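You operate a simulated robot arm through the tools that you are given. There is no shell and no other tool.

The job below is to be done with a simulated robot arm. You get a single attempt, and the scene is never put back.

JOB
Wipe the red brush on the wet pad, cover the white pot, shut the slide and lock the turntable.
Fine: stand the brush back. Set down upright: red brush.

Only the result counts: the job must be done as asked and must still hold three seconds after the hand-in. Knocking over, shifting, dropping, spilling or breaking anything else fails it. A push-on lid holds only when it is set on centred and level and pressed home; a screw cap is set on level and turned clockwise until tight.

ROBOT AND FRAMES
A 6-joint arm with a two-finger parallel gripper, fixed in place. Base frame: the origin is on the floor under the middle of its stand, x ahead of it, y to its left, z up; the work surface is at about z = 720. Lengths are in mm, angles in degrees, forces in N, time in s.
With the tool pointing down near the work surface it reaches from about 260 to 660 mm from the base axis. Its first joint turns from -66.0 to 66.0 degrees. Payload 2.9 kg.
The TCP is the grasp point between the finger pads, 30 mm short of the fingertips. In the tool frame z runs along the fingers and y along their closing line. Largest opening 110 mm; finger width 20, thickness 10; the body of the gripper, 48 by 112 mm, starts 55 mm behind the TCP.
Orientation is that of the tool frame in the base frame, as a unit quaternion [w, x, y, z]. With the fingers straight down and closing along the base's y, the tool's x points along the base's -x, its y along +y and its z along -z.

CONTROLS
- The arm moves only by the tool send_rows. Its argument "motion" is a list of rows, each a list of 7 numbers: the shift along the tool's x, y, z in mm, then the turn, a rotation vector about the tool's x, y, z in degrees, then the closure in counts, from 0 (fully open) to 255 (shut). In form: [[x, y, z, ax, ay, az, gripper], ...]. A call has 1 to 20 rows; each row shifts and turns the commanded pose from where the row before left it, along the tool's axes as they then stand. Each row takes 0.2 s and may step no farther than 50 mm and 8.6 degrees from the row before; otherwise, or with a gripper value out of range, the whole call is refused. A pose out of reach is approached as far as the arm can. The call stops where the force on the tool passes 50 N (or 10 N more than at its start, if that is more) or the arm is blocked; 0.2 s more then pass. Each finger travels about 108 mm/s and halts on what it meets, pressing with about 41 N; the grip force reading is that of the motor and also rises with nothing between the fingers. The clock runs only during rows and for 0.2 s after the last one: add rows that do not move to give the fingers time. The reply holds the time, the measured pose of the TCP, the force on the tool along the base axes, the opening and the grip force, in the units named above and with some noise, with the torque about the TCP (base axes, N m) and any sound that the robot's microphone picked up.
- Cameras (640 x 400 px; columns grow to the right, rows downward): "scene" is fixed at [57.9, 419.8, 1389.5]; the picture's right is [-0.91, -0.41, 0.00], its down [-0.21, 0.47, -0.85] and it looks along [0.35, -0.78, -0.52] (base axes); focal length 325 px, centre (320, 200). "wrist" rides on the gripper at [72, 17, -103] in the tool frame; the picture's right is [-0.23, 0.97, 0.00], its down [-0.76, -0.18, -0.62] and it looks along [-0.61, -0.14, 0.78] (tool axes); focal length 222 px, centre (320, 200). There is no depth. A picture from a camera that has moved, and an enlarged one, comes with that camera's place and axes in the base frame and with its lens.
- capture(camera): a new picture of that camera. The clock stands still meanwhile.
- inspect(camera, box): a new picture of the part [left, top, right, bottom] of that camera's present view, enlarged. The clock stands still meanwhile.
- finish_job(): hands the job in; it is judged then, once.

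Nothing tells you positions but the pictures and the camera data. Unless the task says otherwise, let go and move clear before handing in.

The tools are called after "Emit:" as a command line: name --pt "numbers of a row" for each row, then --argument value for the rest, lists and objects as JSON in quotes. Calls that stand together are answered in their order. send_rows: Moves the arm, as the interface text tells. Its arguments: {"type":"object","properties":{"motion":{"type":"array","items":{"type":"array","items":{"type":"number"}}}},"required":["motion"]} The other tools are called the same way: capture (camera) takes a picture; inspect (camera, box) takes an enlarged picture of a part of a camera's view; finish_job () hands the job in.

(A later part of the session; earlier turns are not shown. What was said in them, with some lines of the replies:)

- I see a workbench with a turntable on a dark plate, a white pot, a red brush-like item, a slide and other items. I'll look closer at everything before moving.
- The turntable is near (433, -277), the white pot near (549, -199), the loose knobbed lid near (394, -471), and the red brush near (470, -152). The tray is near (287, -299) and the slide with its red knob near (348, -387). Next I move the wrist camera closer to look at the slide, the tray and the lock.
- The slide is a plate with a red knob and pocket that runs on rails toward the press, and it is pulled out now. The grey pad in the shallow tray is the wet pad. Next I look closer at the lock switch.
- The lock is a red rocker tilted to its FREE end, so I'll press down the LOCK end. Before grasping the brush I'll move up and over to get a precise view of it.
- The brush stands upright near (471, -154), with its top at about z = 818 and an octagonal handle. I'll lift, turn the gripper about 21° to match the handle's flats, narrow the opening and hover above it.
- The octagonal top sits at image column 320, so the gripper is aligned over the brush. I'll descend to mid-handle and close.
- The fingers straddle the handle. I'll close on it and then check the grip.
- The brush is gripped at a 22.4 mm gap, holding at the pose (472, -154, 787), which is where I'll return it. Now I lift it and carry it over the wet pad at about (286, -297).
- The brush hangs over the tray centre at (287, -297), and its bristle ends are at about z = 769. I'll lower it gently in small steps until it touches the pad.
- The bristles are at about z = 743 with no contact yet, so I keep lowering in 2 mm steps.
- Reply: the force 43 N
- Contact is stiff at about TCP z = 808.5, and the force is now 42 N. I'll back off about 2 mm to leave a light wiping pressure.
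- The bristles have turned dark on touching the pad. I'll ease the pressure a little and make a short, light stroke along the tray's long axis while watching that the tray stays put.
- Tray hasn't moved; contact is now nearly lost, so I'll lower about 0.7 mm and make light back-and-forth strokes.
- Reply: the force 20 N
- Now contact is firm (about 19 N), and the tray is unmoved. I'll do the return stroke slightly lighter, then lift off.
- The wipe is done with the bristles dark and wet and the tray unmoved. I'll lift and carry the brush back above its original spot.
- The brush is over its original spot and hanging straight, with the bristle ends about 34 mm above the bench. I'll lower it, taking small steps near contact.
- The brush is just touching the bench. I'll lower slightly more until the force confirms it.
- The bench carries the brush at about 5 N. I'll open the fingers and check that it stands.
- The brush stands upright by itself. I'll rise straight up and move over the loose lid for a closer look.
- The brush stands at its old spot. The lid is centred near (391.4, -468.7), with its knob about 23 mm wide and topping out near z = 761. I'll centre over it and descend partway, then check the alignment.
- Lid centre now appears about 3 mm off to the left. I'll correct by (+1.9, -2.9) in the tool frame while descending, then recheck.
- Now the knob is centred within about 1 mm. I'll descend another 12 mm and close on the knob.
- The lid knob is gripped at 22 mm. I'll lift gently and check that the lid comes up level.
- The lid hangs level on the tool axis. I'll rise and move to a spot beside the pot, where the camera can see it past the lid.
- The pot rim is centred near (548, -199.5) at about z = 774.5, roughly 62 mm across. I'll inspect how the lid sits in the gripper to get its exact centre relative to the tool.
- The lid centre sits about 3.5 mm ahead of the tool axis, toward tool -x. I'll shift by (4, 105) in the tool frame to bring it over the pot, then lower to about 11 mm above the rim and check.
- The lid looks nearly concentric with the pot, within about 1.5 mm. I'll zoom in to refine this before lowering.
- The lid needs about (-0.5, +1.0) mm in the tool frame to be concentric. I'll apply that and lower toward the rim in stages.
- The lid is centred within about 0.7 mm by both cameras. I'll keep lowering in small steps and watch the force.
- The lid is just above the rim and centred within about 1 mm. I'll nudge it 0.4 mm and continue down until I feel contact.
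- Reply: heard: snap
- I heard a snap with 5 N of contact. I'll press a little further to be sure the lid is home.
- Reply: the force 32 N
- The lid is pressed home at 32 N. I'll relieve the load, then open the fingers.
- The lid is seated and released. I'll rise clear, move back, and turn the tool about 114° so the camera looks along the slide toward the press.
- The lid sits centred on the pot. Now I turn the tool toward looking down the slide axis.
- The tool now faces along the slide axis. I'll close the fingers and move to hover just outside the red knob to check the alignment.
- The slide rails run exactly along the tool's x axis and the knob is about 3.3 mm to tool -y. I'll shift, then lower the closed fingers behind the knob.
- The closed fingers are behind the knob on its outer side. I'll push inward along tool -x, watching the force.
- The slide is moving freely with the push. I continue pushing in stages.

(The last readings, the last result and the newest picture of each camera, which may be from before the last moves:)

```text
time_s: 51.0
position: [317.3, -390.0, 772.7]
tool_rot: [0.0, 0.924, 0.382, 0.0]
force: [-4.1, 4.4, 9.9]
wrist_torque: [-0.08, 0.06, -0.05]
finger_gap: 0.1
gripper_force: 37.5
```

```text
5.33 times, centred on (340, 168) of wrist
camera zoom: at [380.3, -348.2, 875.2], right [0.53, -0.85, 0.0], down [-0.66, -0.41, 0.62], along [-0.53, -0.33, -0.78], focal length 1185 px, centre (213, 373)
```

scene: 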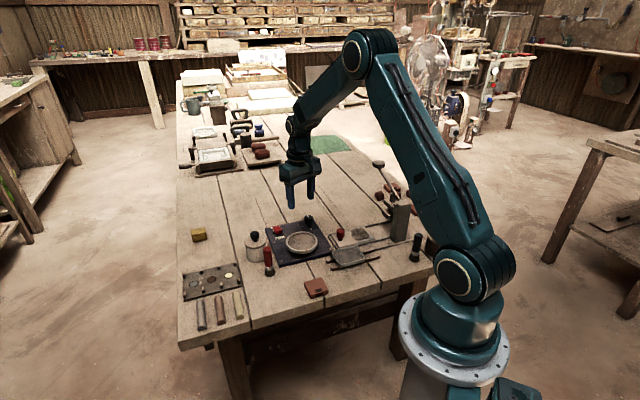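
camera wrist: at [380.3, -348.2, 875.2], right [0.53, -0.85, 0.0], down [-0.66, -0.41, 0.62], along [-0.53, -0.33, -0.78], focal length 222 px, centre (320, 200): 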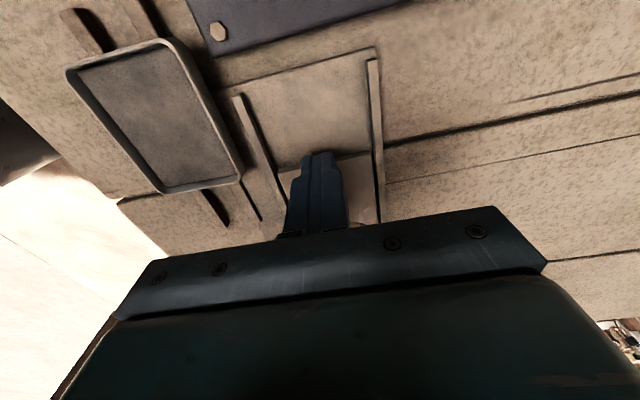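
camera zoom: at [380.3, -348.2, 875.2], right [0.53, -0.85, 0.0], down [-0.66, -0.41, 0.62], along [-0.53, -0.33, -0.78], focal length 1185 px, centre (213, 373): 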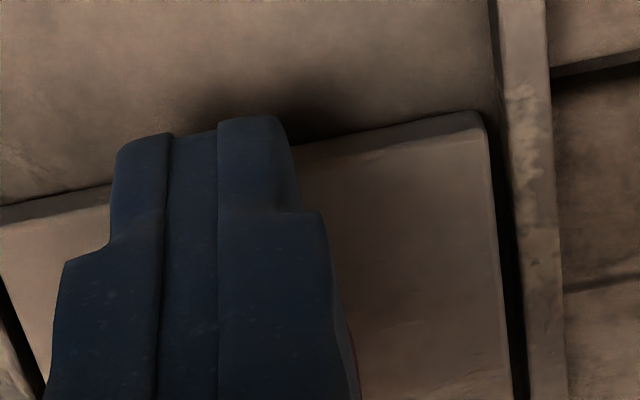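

Small vertical and lateral contact forces have appeared, so I'll lift 2 mm and continue pushing in smaller stages.

Emit:
send_rows --pt "0 0 -2 0 0 0 255" --pt "-4 0 0 0 0 0 255" --pt "-4 0 0 0 0 0 255"

Emit:
inspect --camera "scene" --box '[310, 190, 430, 265]'

```text
time_s: 51.8
position: [312.1, -395.1, 772.7]
tool_rot: [0.0, 0.924, 0.383, -0.001]
force: [-0.2, 0.6, 0.5]
wrist_torque: [0.0, 0.01, 0.04]
finger_gap: 0.0
gripper_force: 37.7
```

```text
5.33 times, centred on (370, 228) of scene
camera zoom: at [57.9, 419.8, 1389.5], right [-0.91, -0.41, 0.0], down [-0.21, 0.47, -0.85], along [0.35, -0.78, -0.52], focal length 1736 px, centre (53, 53)
```

zoom: 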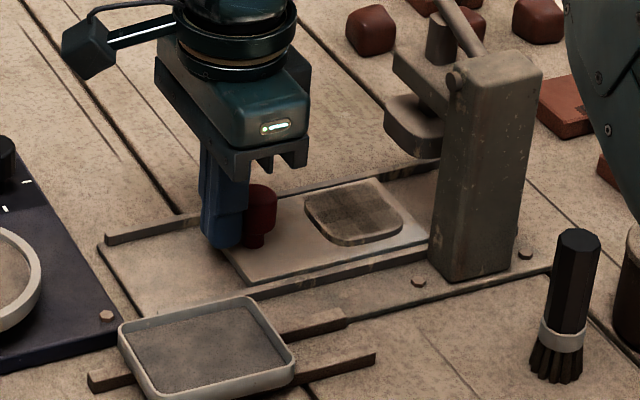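

Emit:
send_rows --pt "-5 0 0 0 0 0 255" --pt "-5 0 0 0 0 0 255" --pt "-5 0 0 0 0 0 255" --pt "-5 0 0 0 0 0 255"

Emit:
inspect --camera "scene" --box '[310, 190, 430, 265]'

```text
time_s: 52.8
position: [297.0, -408.6, 775.4]
tool_rot: [0.0, 0.924, 0.382, -0.001]
force: [0.9, 0.3, -0.6]
wrist_torque: [0.04, 0.03, 0.02]
finger_gap: 0.0
gripper_force: 37.9
```

```text
5.33 times, centred on (370, 228) of scene
camera zoom: at [57.9, 419.8, 1389.5], right [-0.91, -0.41, 0.0], down [-0.21, 0.47, -0.85], along [0.35, -0.78, -0.52], focal length 1736 px, centre (53, 53)
```

zoom: 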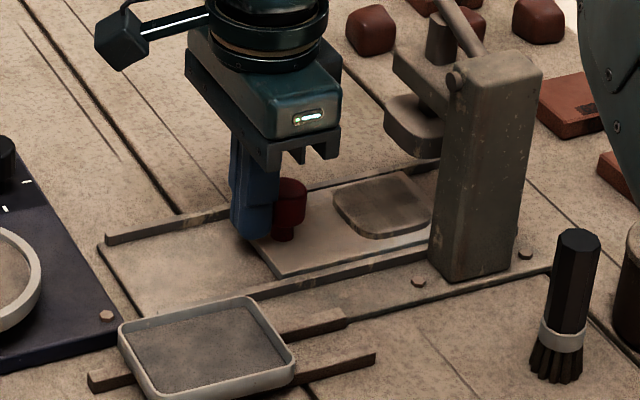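

Emit:
send_rows --pt "-5 0 0 0 0 0 255" --pt "-5 0 0 0 0 0 255" --pt "-4 0 0 0 0 0 255"

Emit:
inspect --camera "scene" --box '[310, 190, 430, 265]'

```text
time_s: 53.6
position: [287.3, -419.1, 773.2]
tool_rot: [-0.001, 0.924, 0.382, 0.0]
force: [1.4, 0.0, 0.4]
wrist_torque: [-0.02, 0.0, 0.01]
finger_gap: 0.1
gripper_force: 37.7
```

```text
5.33 times, centred on (370, 228) of scene
camera zoom: at [57.9, 419.8, 1389.5], right [-0.91, -0.41, 0.0], down [-0.21, 0.47, -0.85], along [0.35, -0.78, -0.52], focal length 1736 px, centre (53, 53)
```

zoom: 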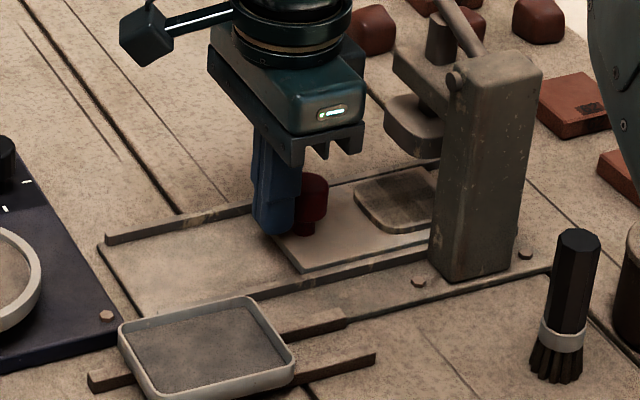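

Emit:
send_rows --pt "-4 0 0 0 0 0 255" --pt "-4 0 0 0 0 0 255"

Emit:
inspect --camera "scene" --box '[330, 190, 410, 240]'

```text
time_s: 54.2
position: [280.7, -424.2, 774.5]
tool_rot: [0.0, 0.924, 0.383, 0.001]
force: [0.2, 0.7, 0.8]
wrist_torque: [0.0, -0.01, 0.01]
finger_gap: 0.0
gripper_force: 37.3
```

```text
8.00 times, centred on (370, 215) of scene
camera zoom: at [57.9, 419.8, 1389.5], right [-0.91, -0.41, 0.0], down [-0.21, 0.47, -0.85], along [0.35, -0.78, -0.52], focal length 2604 px, centre (-80, 80)
```

zoom: 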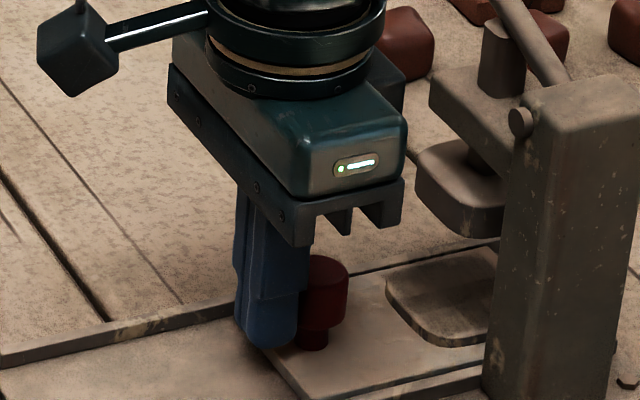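

The pocket is almost under the ram. I'll go on in small steps until I feel the end stop.

Emit:
send_rows --pt "-3 0 0 0 0 0 255" --pt "-3 0 0 0 0 0 255"

Emit:
send_rows --pt "-3 0 0 0 0 0 255" --pt "-2 0 0 0 0 0 255"

Emit:
inspect --camera "scene" --box '[330, 190, 410, 240]'

```text
time_s: 54.8
position: [277.0, -428.1, 773.5]
tool_rot: [0.0, 0.924, 0.382, 0.0]
force: [-0.2, 0.2, -0.1]
wrist_torque: [0.0, 0.0, 0.01]
finger_gap: 0.0
gripper_force: 37.8
```

```text
time_s: 55.4
position: [277.0, -428.8, 771.9]
tool_rot: [-0.002, 0.922, 0.386, 0.001]
force: [14.4, 20.2, 5.2]
wrist_torque: [-0.12, -0.17, -0.03]
finger_gap: 0.1
gripper_force: 37.8
```

```text
8.00 times, centred on (370, 215) of scene
camera zoom: at [58.1, 420.3, 1389.4], right [-0.91, -0.41, 0.0], down [-0.21, 0.47, -0.85], along [0.35, -0.78, -0.52], focal length 2604 px, centre (-80, 80)
```

zoom: 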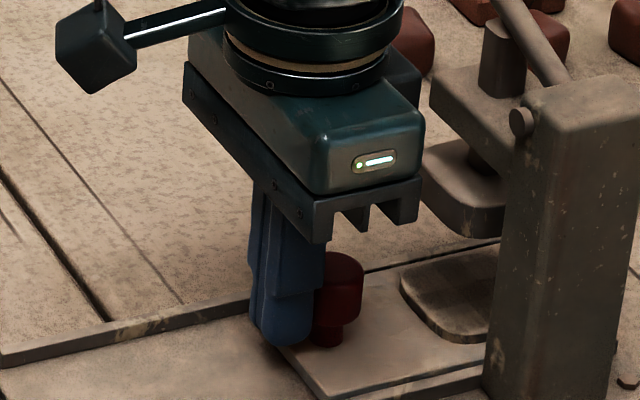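

Resistance rose to about 25 N while the position stalled at about 112 mm of slide travel, which matches the end stop under the ram. I'll press 1 mm more to confirm it's hard against the stop.

Emit:
send_rows --pt "-1 0 0 0 0 0 255" --pt "0 0 0 0 0 0 255"

Emit:
inspect --camera "scene" --box '[330, 190, 410, 240]'

```text
time_s: 56.0
position: [276.3, -429.0, 773.0]
tool_rot: [-0.003, 0.922, 0.387, 0.003]
force: [17.2, 30.1, 10.1]
wrist_torque: [0.27, 0.19, -0.09]
finger_gap: 0.0
gripper_force: 37.6
```

```text
8.00 times, centred on (370, 215) of scene
camera zoom: at [58.1, 420.5, 1389.3], right [-0.91, -0.41, 0.0], down [-0.21, 0.47, -0.85], along [0.35, -0.78, -0.52], focal length 2604 px, centre (-80, 80)
```

zoom: 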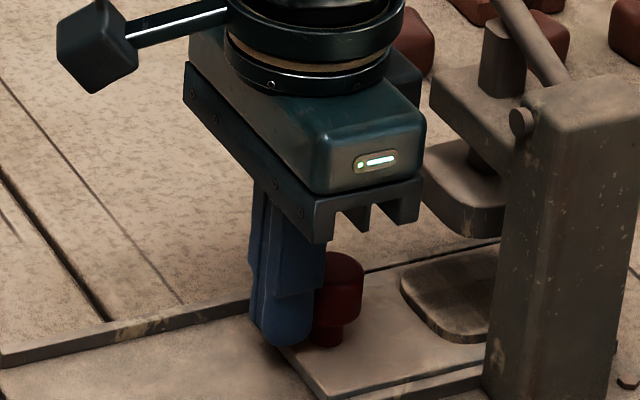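

It's a hard stop, so the slide is shut. I'll back away outward and rise clear.

Emit:
send_rows --pt "5 0 0 0 0 0 255" --pt "10 0 0 0 0 0 255" --pt "15 0 -10 0 0 0 255" --pt "10 0 -40 0 0 0 255" --pt "0 0 -45 0 0 0 255" --pt "0 0 -30 0 0 0 255" --pt "0 0 0 0 0 0 255"

Emit:
inspect --camera "scene" --box '[310, 190, 430, 265]'

```text
time_s: 57.6
position: [303.2, -404.4, 899.2]
tool_rot: [0.0, 0.924, 0.383, 0.0]
force: [0.2, -0.9, 0.3]
wrist_torque: [0.0, 0.03, 0.04]
finger_gap: 0.2
gripper_force: 37.6
```

```text
5.33 times, centred on (370, 228) of scene
camera zoom: at [57.9, 419.8, 1389.5], right [-0.91, -0.41, 0.0], down [-0.21, 0.47, -0.85], along [0.35, -0.78, -0.52], focal length 1736 px, centre (53, 53)
```

zoom: 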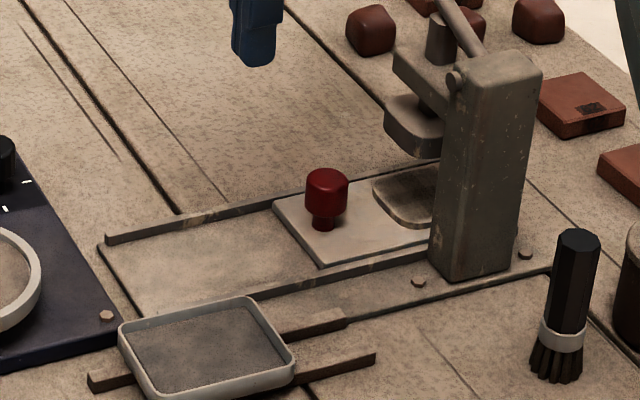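

The slide stays shut under the ram. Next I move to look straight down on the lock rocker.

Emit:
send_rows --pt "36.8 22.3 0 0 0 0 255" --pt "36.8 22.3 0 0 0 0 255" --pt "36.8 22.3 0 0 0 0 255" --pt "36.8 22.3 0 0 0 0 255" --pt "36.8 22.3 0 0 0 0 255" --pt "0 0 40 0 0 0 255" --pt "0 0 0 0 0 0 255"

Emit:
capture --camera "wrist"

Emit:
inspect --camera "wrist" --box '[240, 20, 400, 120]'

Emit:
inspect --camera "scene" --box '[255, 215, 303, 245]'

```text
time_s: 59.2
position: [511.6, -353.5, 857.8]
tool_rot: [0.001, 0.924, 0.383, 0.0]
force: [0.4, 0.5, 0.1]
wrist_torque: [0.0, 0.0, 0.0]
finger_gap: 0.0
gripper_force: 37.6
```

```text
taken
camera wrist: at [574.9, -311.7, 961.9], right [0.53, -0.85, 0.0], down [-0.66, -0.41, 0.62], along [-0.53, -0.33, -0.78], focal length 222 px, centre (320, 200)
```

wrist: 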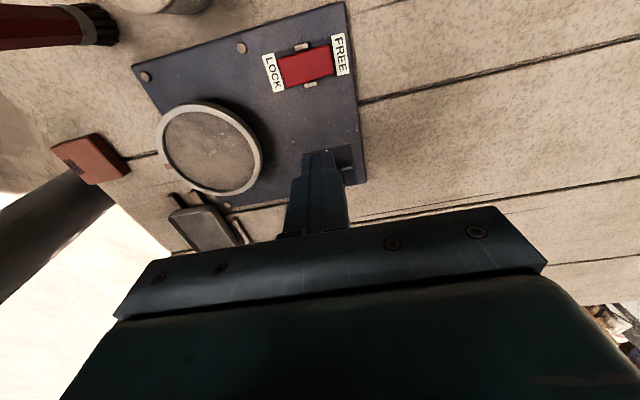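

```text
4.00 times, centred on (320, 70) of wrist
camera zoom: at [574.9, -311.7, 961.9], right [0.53, -0.85, 0.0], down [-0.66, -0.41, 0.62], along [-0.53, -0.33, -0.78], focal length 888 px, centre (320, 720)
```

zoom: 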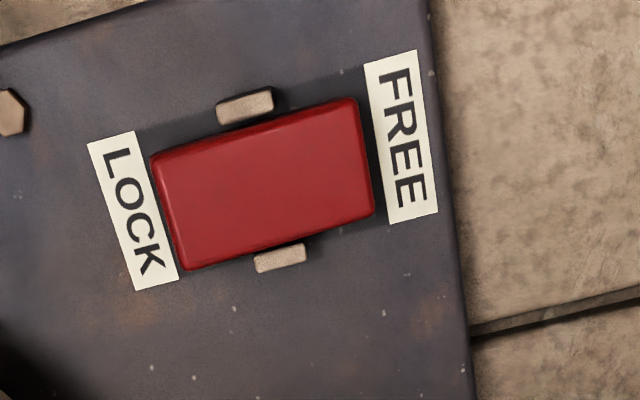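

```text
13.33 times, centred on (279, 230) of scene
camera zoom: at [57.9, 419.8, 1389.5], right [-0.91, -0.41, 0.0], down [-0.21, 0.47, -0.85], along [0.35, -0.78, -0.52], focal length 4339 px, centre (867, -200)
```

zoom: 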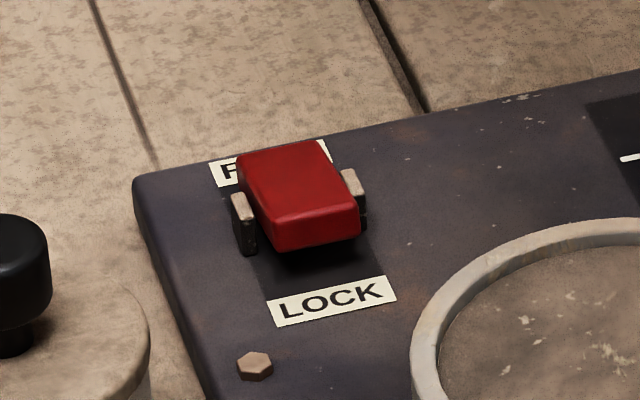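

Seen from above, the rocker's centre is at tool (46, -1) and its LOCK end is toward tool -y, raised. I'll move the closed fingertips over the LOCK half and lower partway.

Emit:
send_rows --pt "23.1 -8.5 0 0 0 0 255" --pt "23.2 -8.5 0 0 0 0 255" --pt "0 0 30 0 0 0 255" --pt "0 0 25 0 0 0 255" --pt "0 0 0 0 0 0 255"

Emit:
inspect --camera "wrist" --box '[220, 80, 420, 205]'

Emit:
inspect --camera "scene" --box '[245, 205, 309, 245]'

```text
time_s: 60.4
position: [531.7, -306.6, 804.6]
tool_rot: [0.0, 0.924, 0.383, -0.001]
force: [-0.7, -0.7, -1.0]
wrist_torque: [0.01, -0.02, -0.01]
finger_gap: 0.0
gripper_force: 37.3
```

```text
3.20 times, centred on (320, 142) of wrist
camera zoom: at [594.4, -266.3, 908.0], right [0.53, -0.85, 0.0], down [-0.66, -0.41, 0.62], along [-0.53, -0.33, -0.78], focal length 711 px, centre (320, 384)
```

zoom: 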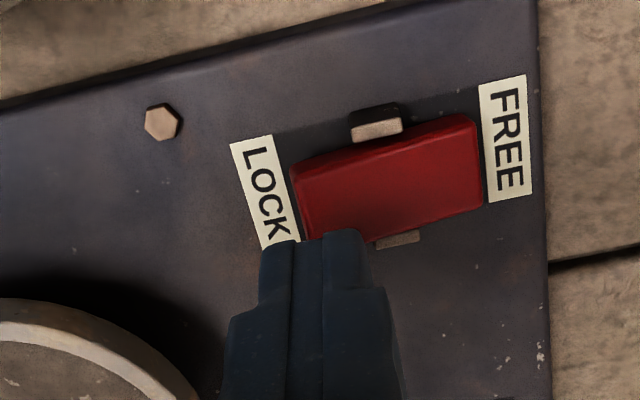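

```text
10.00 times, centred on (277, 225) of scene
camera zoom: at [57.9, 419.8, 1389.5], right [-0.91, -0.41, 0.0], down [-0.21, 0.47, -0.85], along [0.35, -0.78, -0.52], focal length 3254 px, centre (750, -50)
```

zoom: 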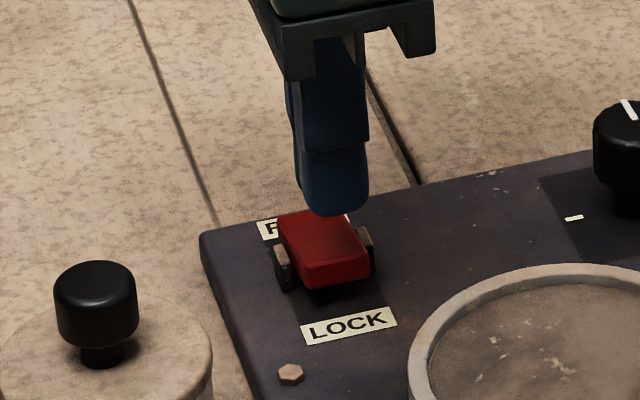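

The fingertips are centred over the LOCK half, about 17 mm from the pivot. I'll descend to just above it, then press gently.

Emit:
send_rows --pt "0 0 12 0 0 0 255" --pt "0 0 8 0 0 0 255"

Emit:
send_rows --pt "0 0 2 0 0 0 255"

Emit:
send_rows --pt "0 0 2 0 0 0 255"

Emit:
inspect --camera "scene" --box '[255, 215, 303, 245]'

```text
time_s: 61.0
position: [532.4, -308.8, 783.5]
tool_rot: [0.0, 0.924, 0.383, 0.0]
force: [-0.9, 0.6, 0.4]
wrist_torque: [0.03, 0.04, -0.06]
finger_gap: 0.0
gripper_force: 37.4
```

```text
time_s: 61.4
position: [532.4, -308.4, 781.5]
tool_rot: [0.0, 0.924, 0.382, 0.0]
force: [0.6, 0.8, 0.8]
wrist_torque: [0.03, 0.01, 0.01]
finger_gap: 0.0
gripper_force: 37.7
```

```text
time_s: 61.8
position: [532.3, -307.7, 779.3]
tool_rot: [0.0, 0.924, 0.383, 0.0]
force: [0.4, 0.1, 0.1]
wrist_torque: [-0.02, -0.02, 0.0]
finger_gap: 0.3
gripper_force: 37.6
```

```text
13.33 times, centred on (279, 230) of scene
camera zoom: at [57.9, 419.7, 1389.5], right [-0.91, -0.41, 0.0], down [-0.21, 0.47, -0.85], along [0.35, -0.78, -0.52], focal length 4339 px, centre (867, -200)
```

zoom: 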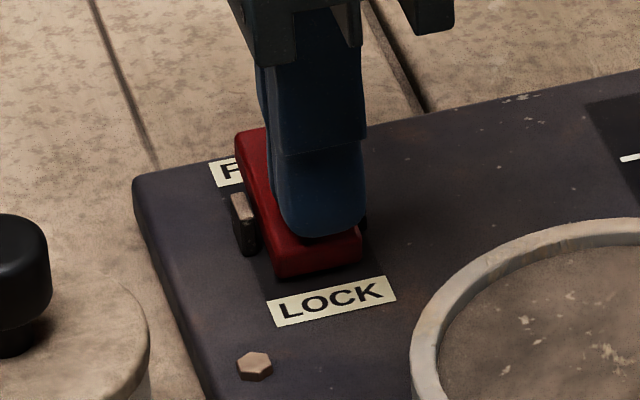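

The rocker appears to have tipped toward LOCK. I'll press slightly more to be sure, then lift and look.

Emit:
send_rows --pt "0 0 2 0 0 0 255"

Emit:
send_rows --pt "0 0 1.5 0 0 0 255"

```text
time_s: 62.2
position: [531.9, -308.0, 777.7]
tool_rot: [0.0, 0.924, 0.382, 0.0]
force: [-4.1, 0.1, 7.6]
wrist_torque: [-0.05, 0.1, -0.02]
finger_gap: 0.2
gripper_force: 37.6
```

```text
time_s: 62.6
position: [532.0, -309.0, 778.7]
tool_rot: [0.001, 0.924, 0.383, 0.001]
force: [-11.0, 5.0, 25.1]
wrist_torque: [0.0, 0.17, -0.04]
finger_gap: 0.0
gripper_force: 37.9
```

Now it's against its stop at 25 N. I'll lift off and check the rocker.

Emit:
send_rows --pt "0 0 -5 0 0 0 255" --pt "0 0 -30 0 0 0 255" --pt "0 0 -40 0 0 0 255" --pt "-30 10 -10 0 0 0 255" --pt "-20 5 0 0 0 0 255" --pt "0 0 0 0 0 0 255"

Emit:
inspect --camera "scene" --box '[255, 215, 303, 245]'

Emit:
inspect --camera "wrist" --box '[240, 20, 400, 120]'

Emit:
capture --camera "scene"

```text
time_s: 64.0
position: [507.9, -353.2, 863.5]
tool_rot: [0.001, 0.924, 0.383, 0.0]
force: [0.3, -0.1, 0.8]
wrist_torque: [0.04, 0.01, 0.04]
finger_gap: 0.1
gripper_force: 38.0
```

```text
13.33 times, centred on (279, 230) of scene
camera zoom: at [57.9, 419.7, 1389.5], right [-0.91, -0.41, 0.0], down [-0.21, 0.47, -0.85], along [0.35, -0.78, -0.52], focal length 4339 px, centre (867, -200)
```

zoom: 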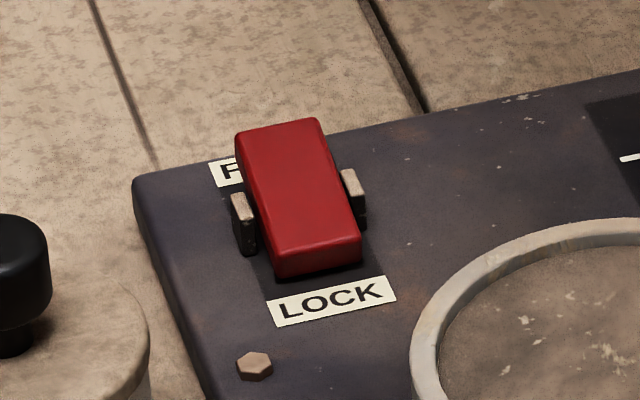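

```text
4.00 times, centred on (320, 70) of wrist
camera zoom: at [570.1, -312.8, 966.5], right [0.53, -0.85, 0.0], down [-0.66, -0.41, 0.62], along [-0.53, -0.33, -0.78], focal length 888 px, centre (320, 720)
```

zoom: 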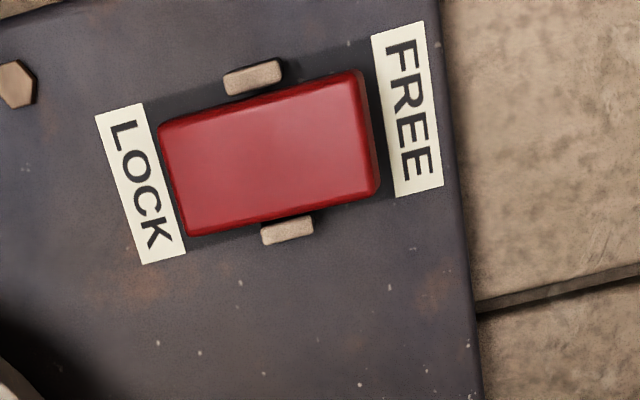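

```text
taken
```

scene: 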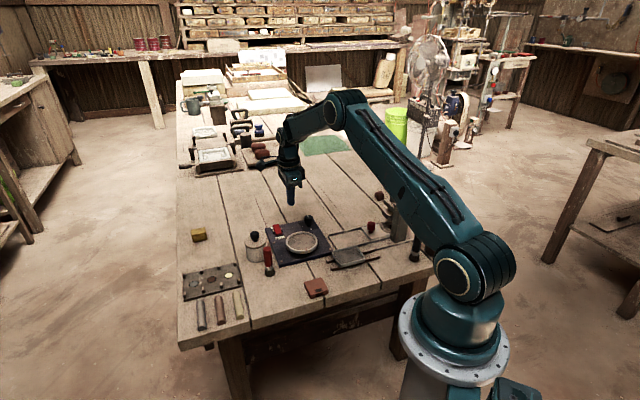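

The rocker now rests with its LOCK end down. I'll move up clear and do a final check of the brush, the lid, the slide and the rest.

Emit:
send_rows --pt "0 0 -40 0 0 0 255" --pt "0 0 -40 0 0 0 200" --pt "0 0 -20 0 0 0 110" --pt "0 0 0 0 0 0 110"

Emit:
inspect --camera "scene" --box '[235, 220, 315, 270]'

Emit:
inspect --camera "scene" --box '[320, 210, 420, 272]'

Emit:
inspect --camera "scene" --box '[240, 235, 288, 265]'

Emit:
capture --camera "wrist"

```text
time_s: 65.0
position: [505.8, -354.3, 962.8]
tool_rot: [0.0, 0.924, 0.382, 0.0]
force: [0.0, 0.0, -0.1]
wrist_torque: [0.04, -0.01, -0.01]
finger_gap: 62.4
gripper_force: 0.1
```

```text
8.00 times, centred on (275, 245) of scene
camera zoom: at [57.9, 419.8, 1389.5], right [-0.91, -0.41, 0.0], down [-0.21, 0.47, -0.85], along [0.35, -0.78, -0.52], focal length 2604 px, centre (680, -160)
```

zoom: 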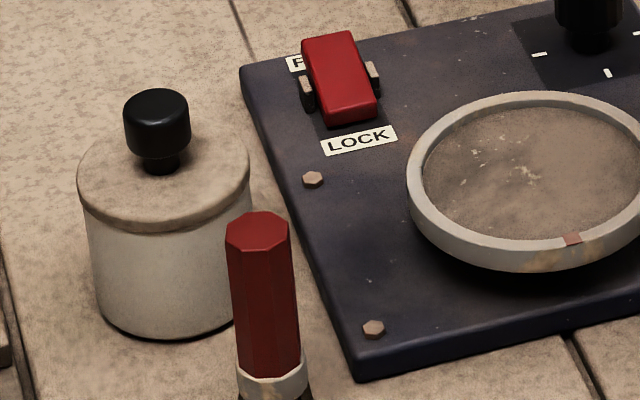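

```text
6.40 times, centred on (370, 241) of scene
camera zoom: at [57.9, 419.8, 1389.5], right [-0.91, -0.41, 0.0], down [-0.21, 0.47, -0.85], along [0.35, -0.78, -0.52], focal length 2083 px, centre (0, -62)
```

zoom: 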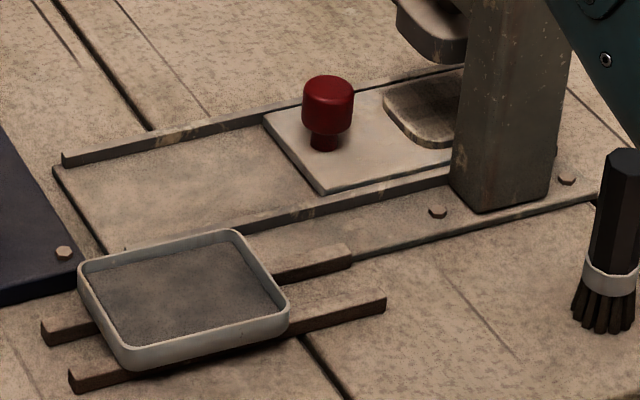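

```text
13.33 times, centred on (264, 250) of scene
camera zoom: at [57.9, 419.8, 1389.5], right [-0.91, -0.41, 0.0], down [-0.21, 0.47, -0.85], along [0.35, -0.78, -0.52], focal length 4339 px, centre (1067, -467)
```

zoom: 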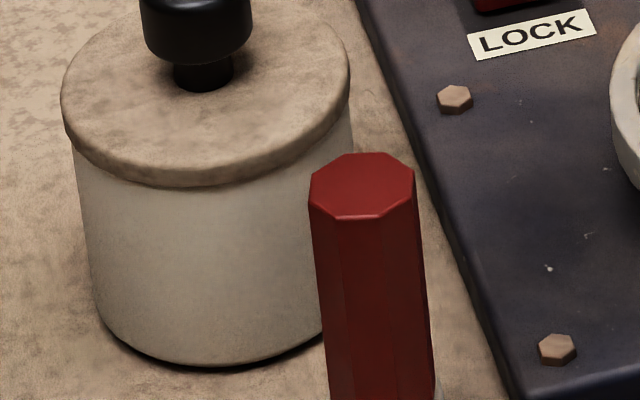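

```text
taken
camera wrist: at [568.9, -313.2, 1066.2], right [0.53, -0.85, 0.0], down [-0.66, -0.41, 0.62], along [-0.53, -0.33, -0.78], focal length 222 px, centre (320, 200)
```

wrist: 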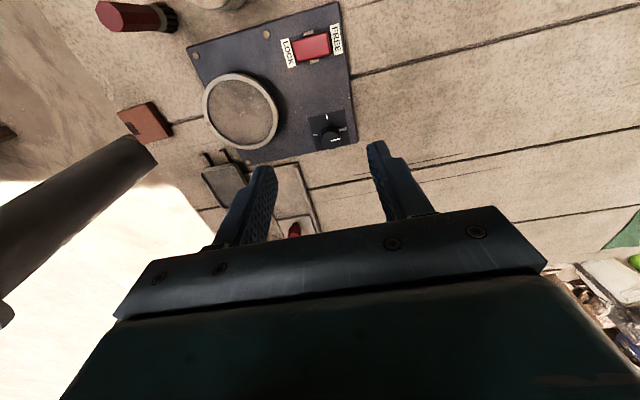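

All parts check out in the pictures. The brush was wiped and stands upright at its old spot, the lid is seated on the white pot, the slide is against its stop, and the rocker is down at LOCK. The tray and the other items are unmoved and the arm is clear, so I'm handing in.

Emit:
finish_job

```text
The job is handed in.
```

The job is handed in, and the last pictures show every step done with nothing else moved. I have no verdict back, only that the hand-in went through.

- **Red brush:** I wiped it on the wet pad with several light strokes. Its bristles turned from grey to dark on contact. It stands upright on its own, about 1–2 mm from where it started.
- **White pot:** the lid snapped on and I pressed it home at about 32 N. It sits level and looks centred to within about 1 mm.
- **Slide:** I pushed it in about 112 mm until it met a hard stop under the press. It stayed there after I backed off.
- **Turntable:** I pressed the rocker's LOCK end down against its stop. It stayed down after I let go.

The arm was lifted clear with the gripper open before the hand-in.
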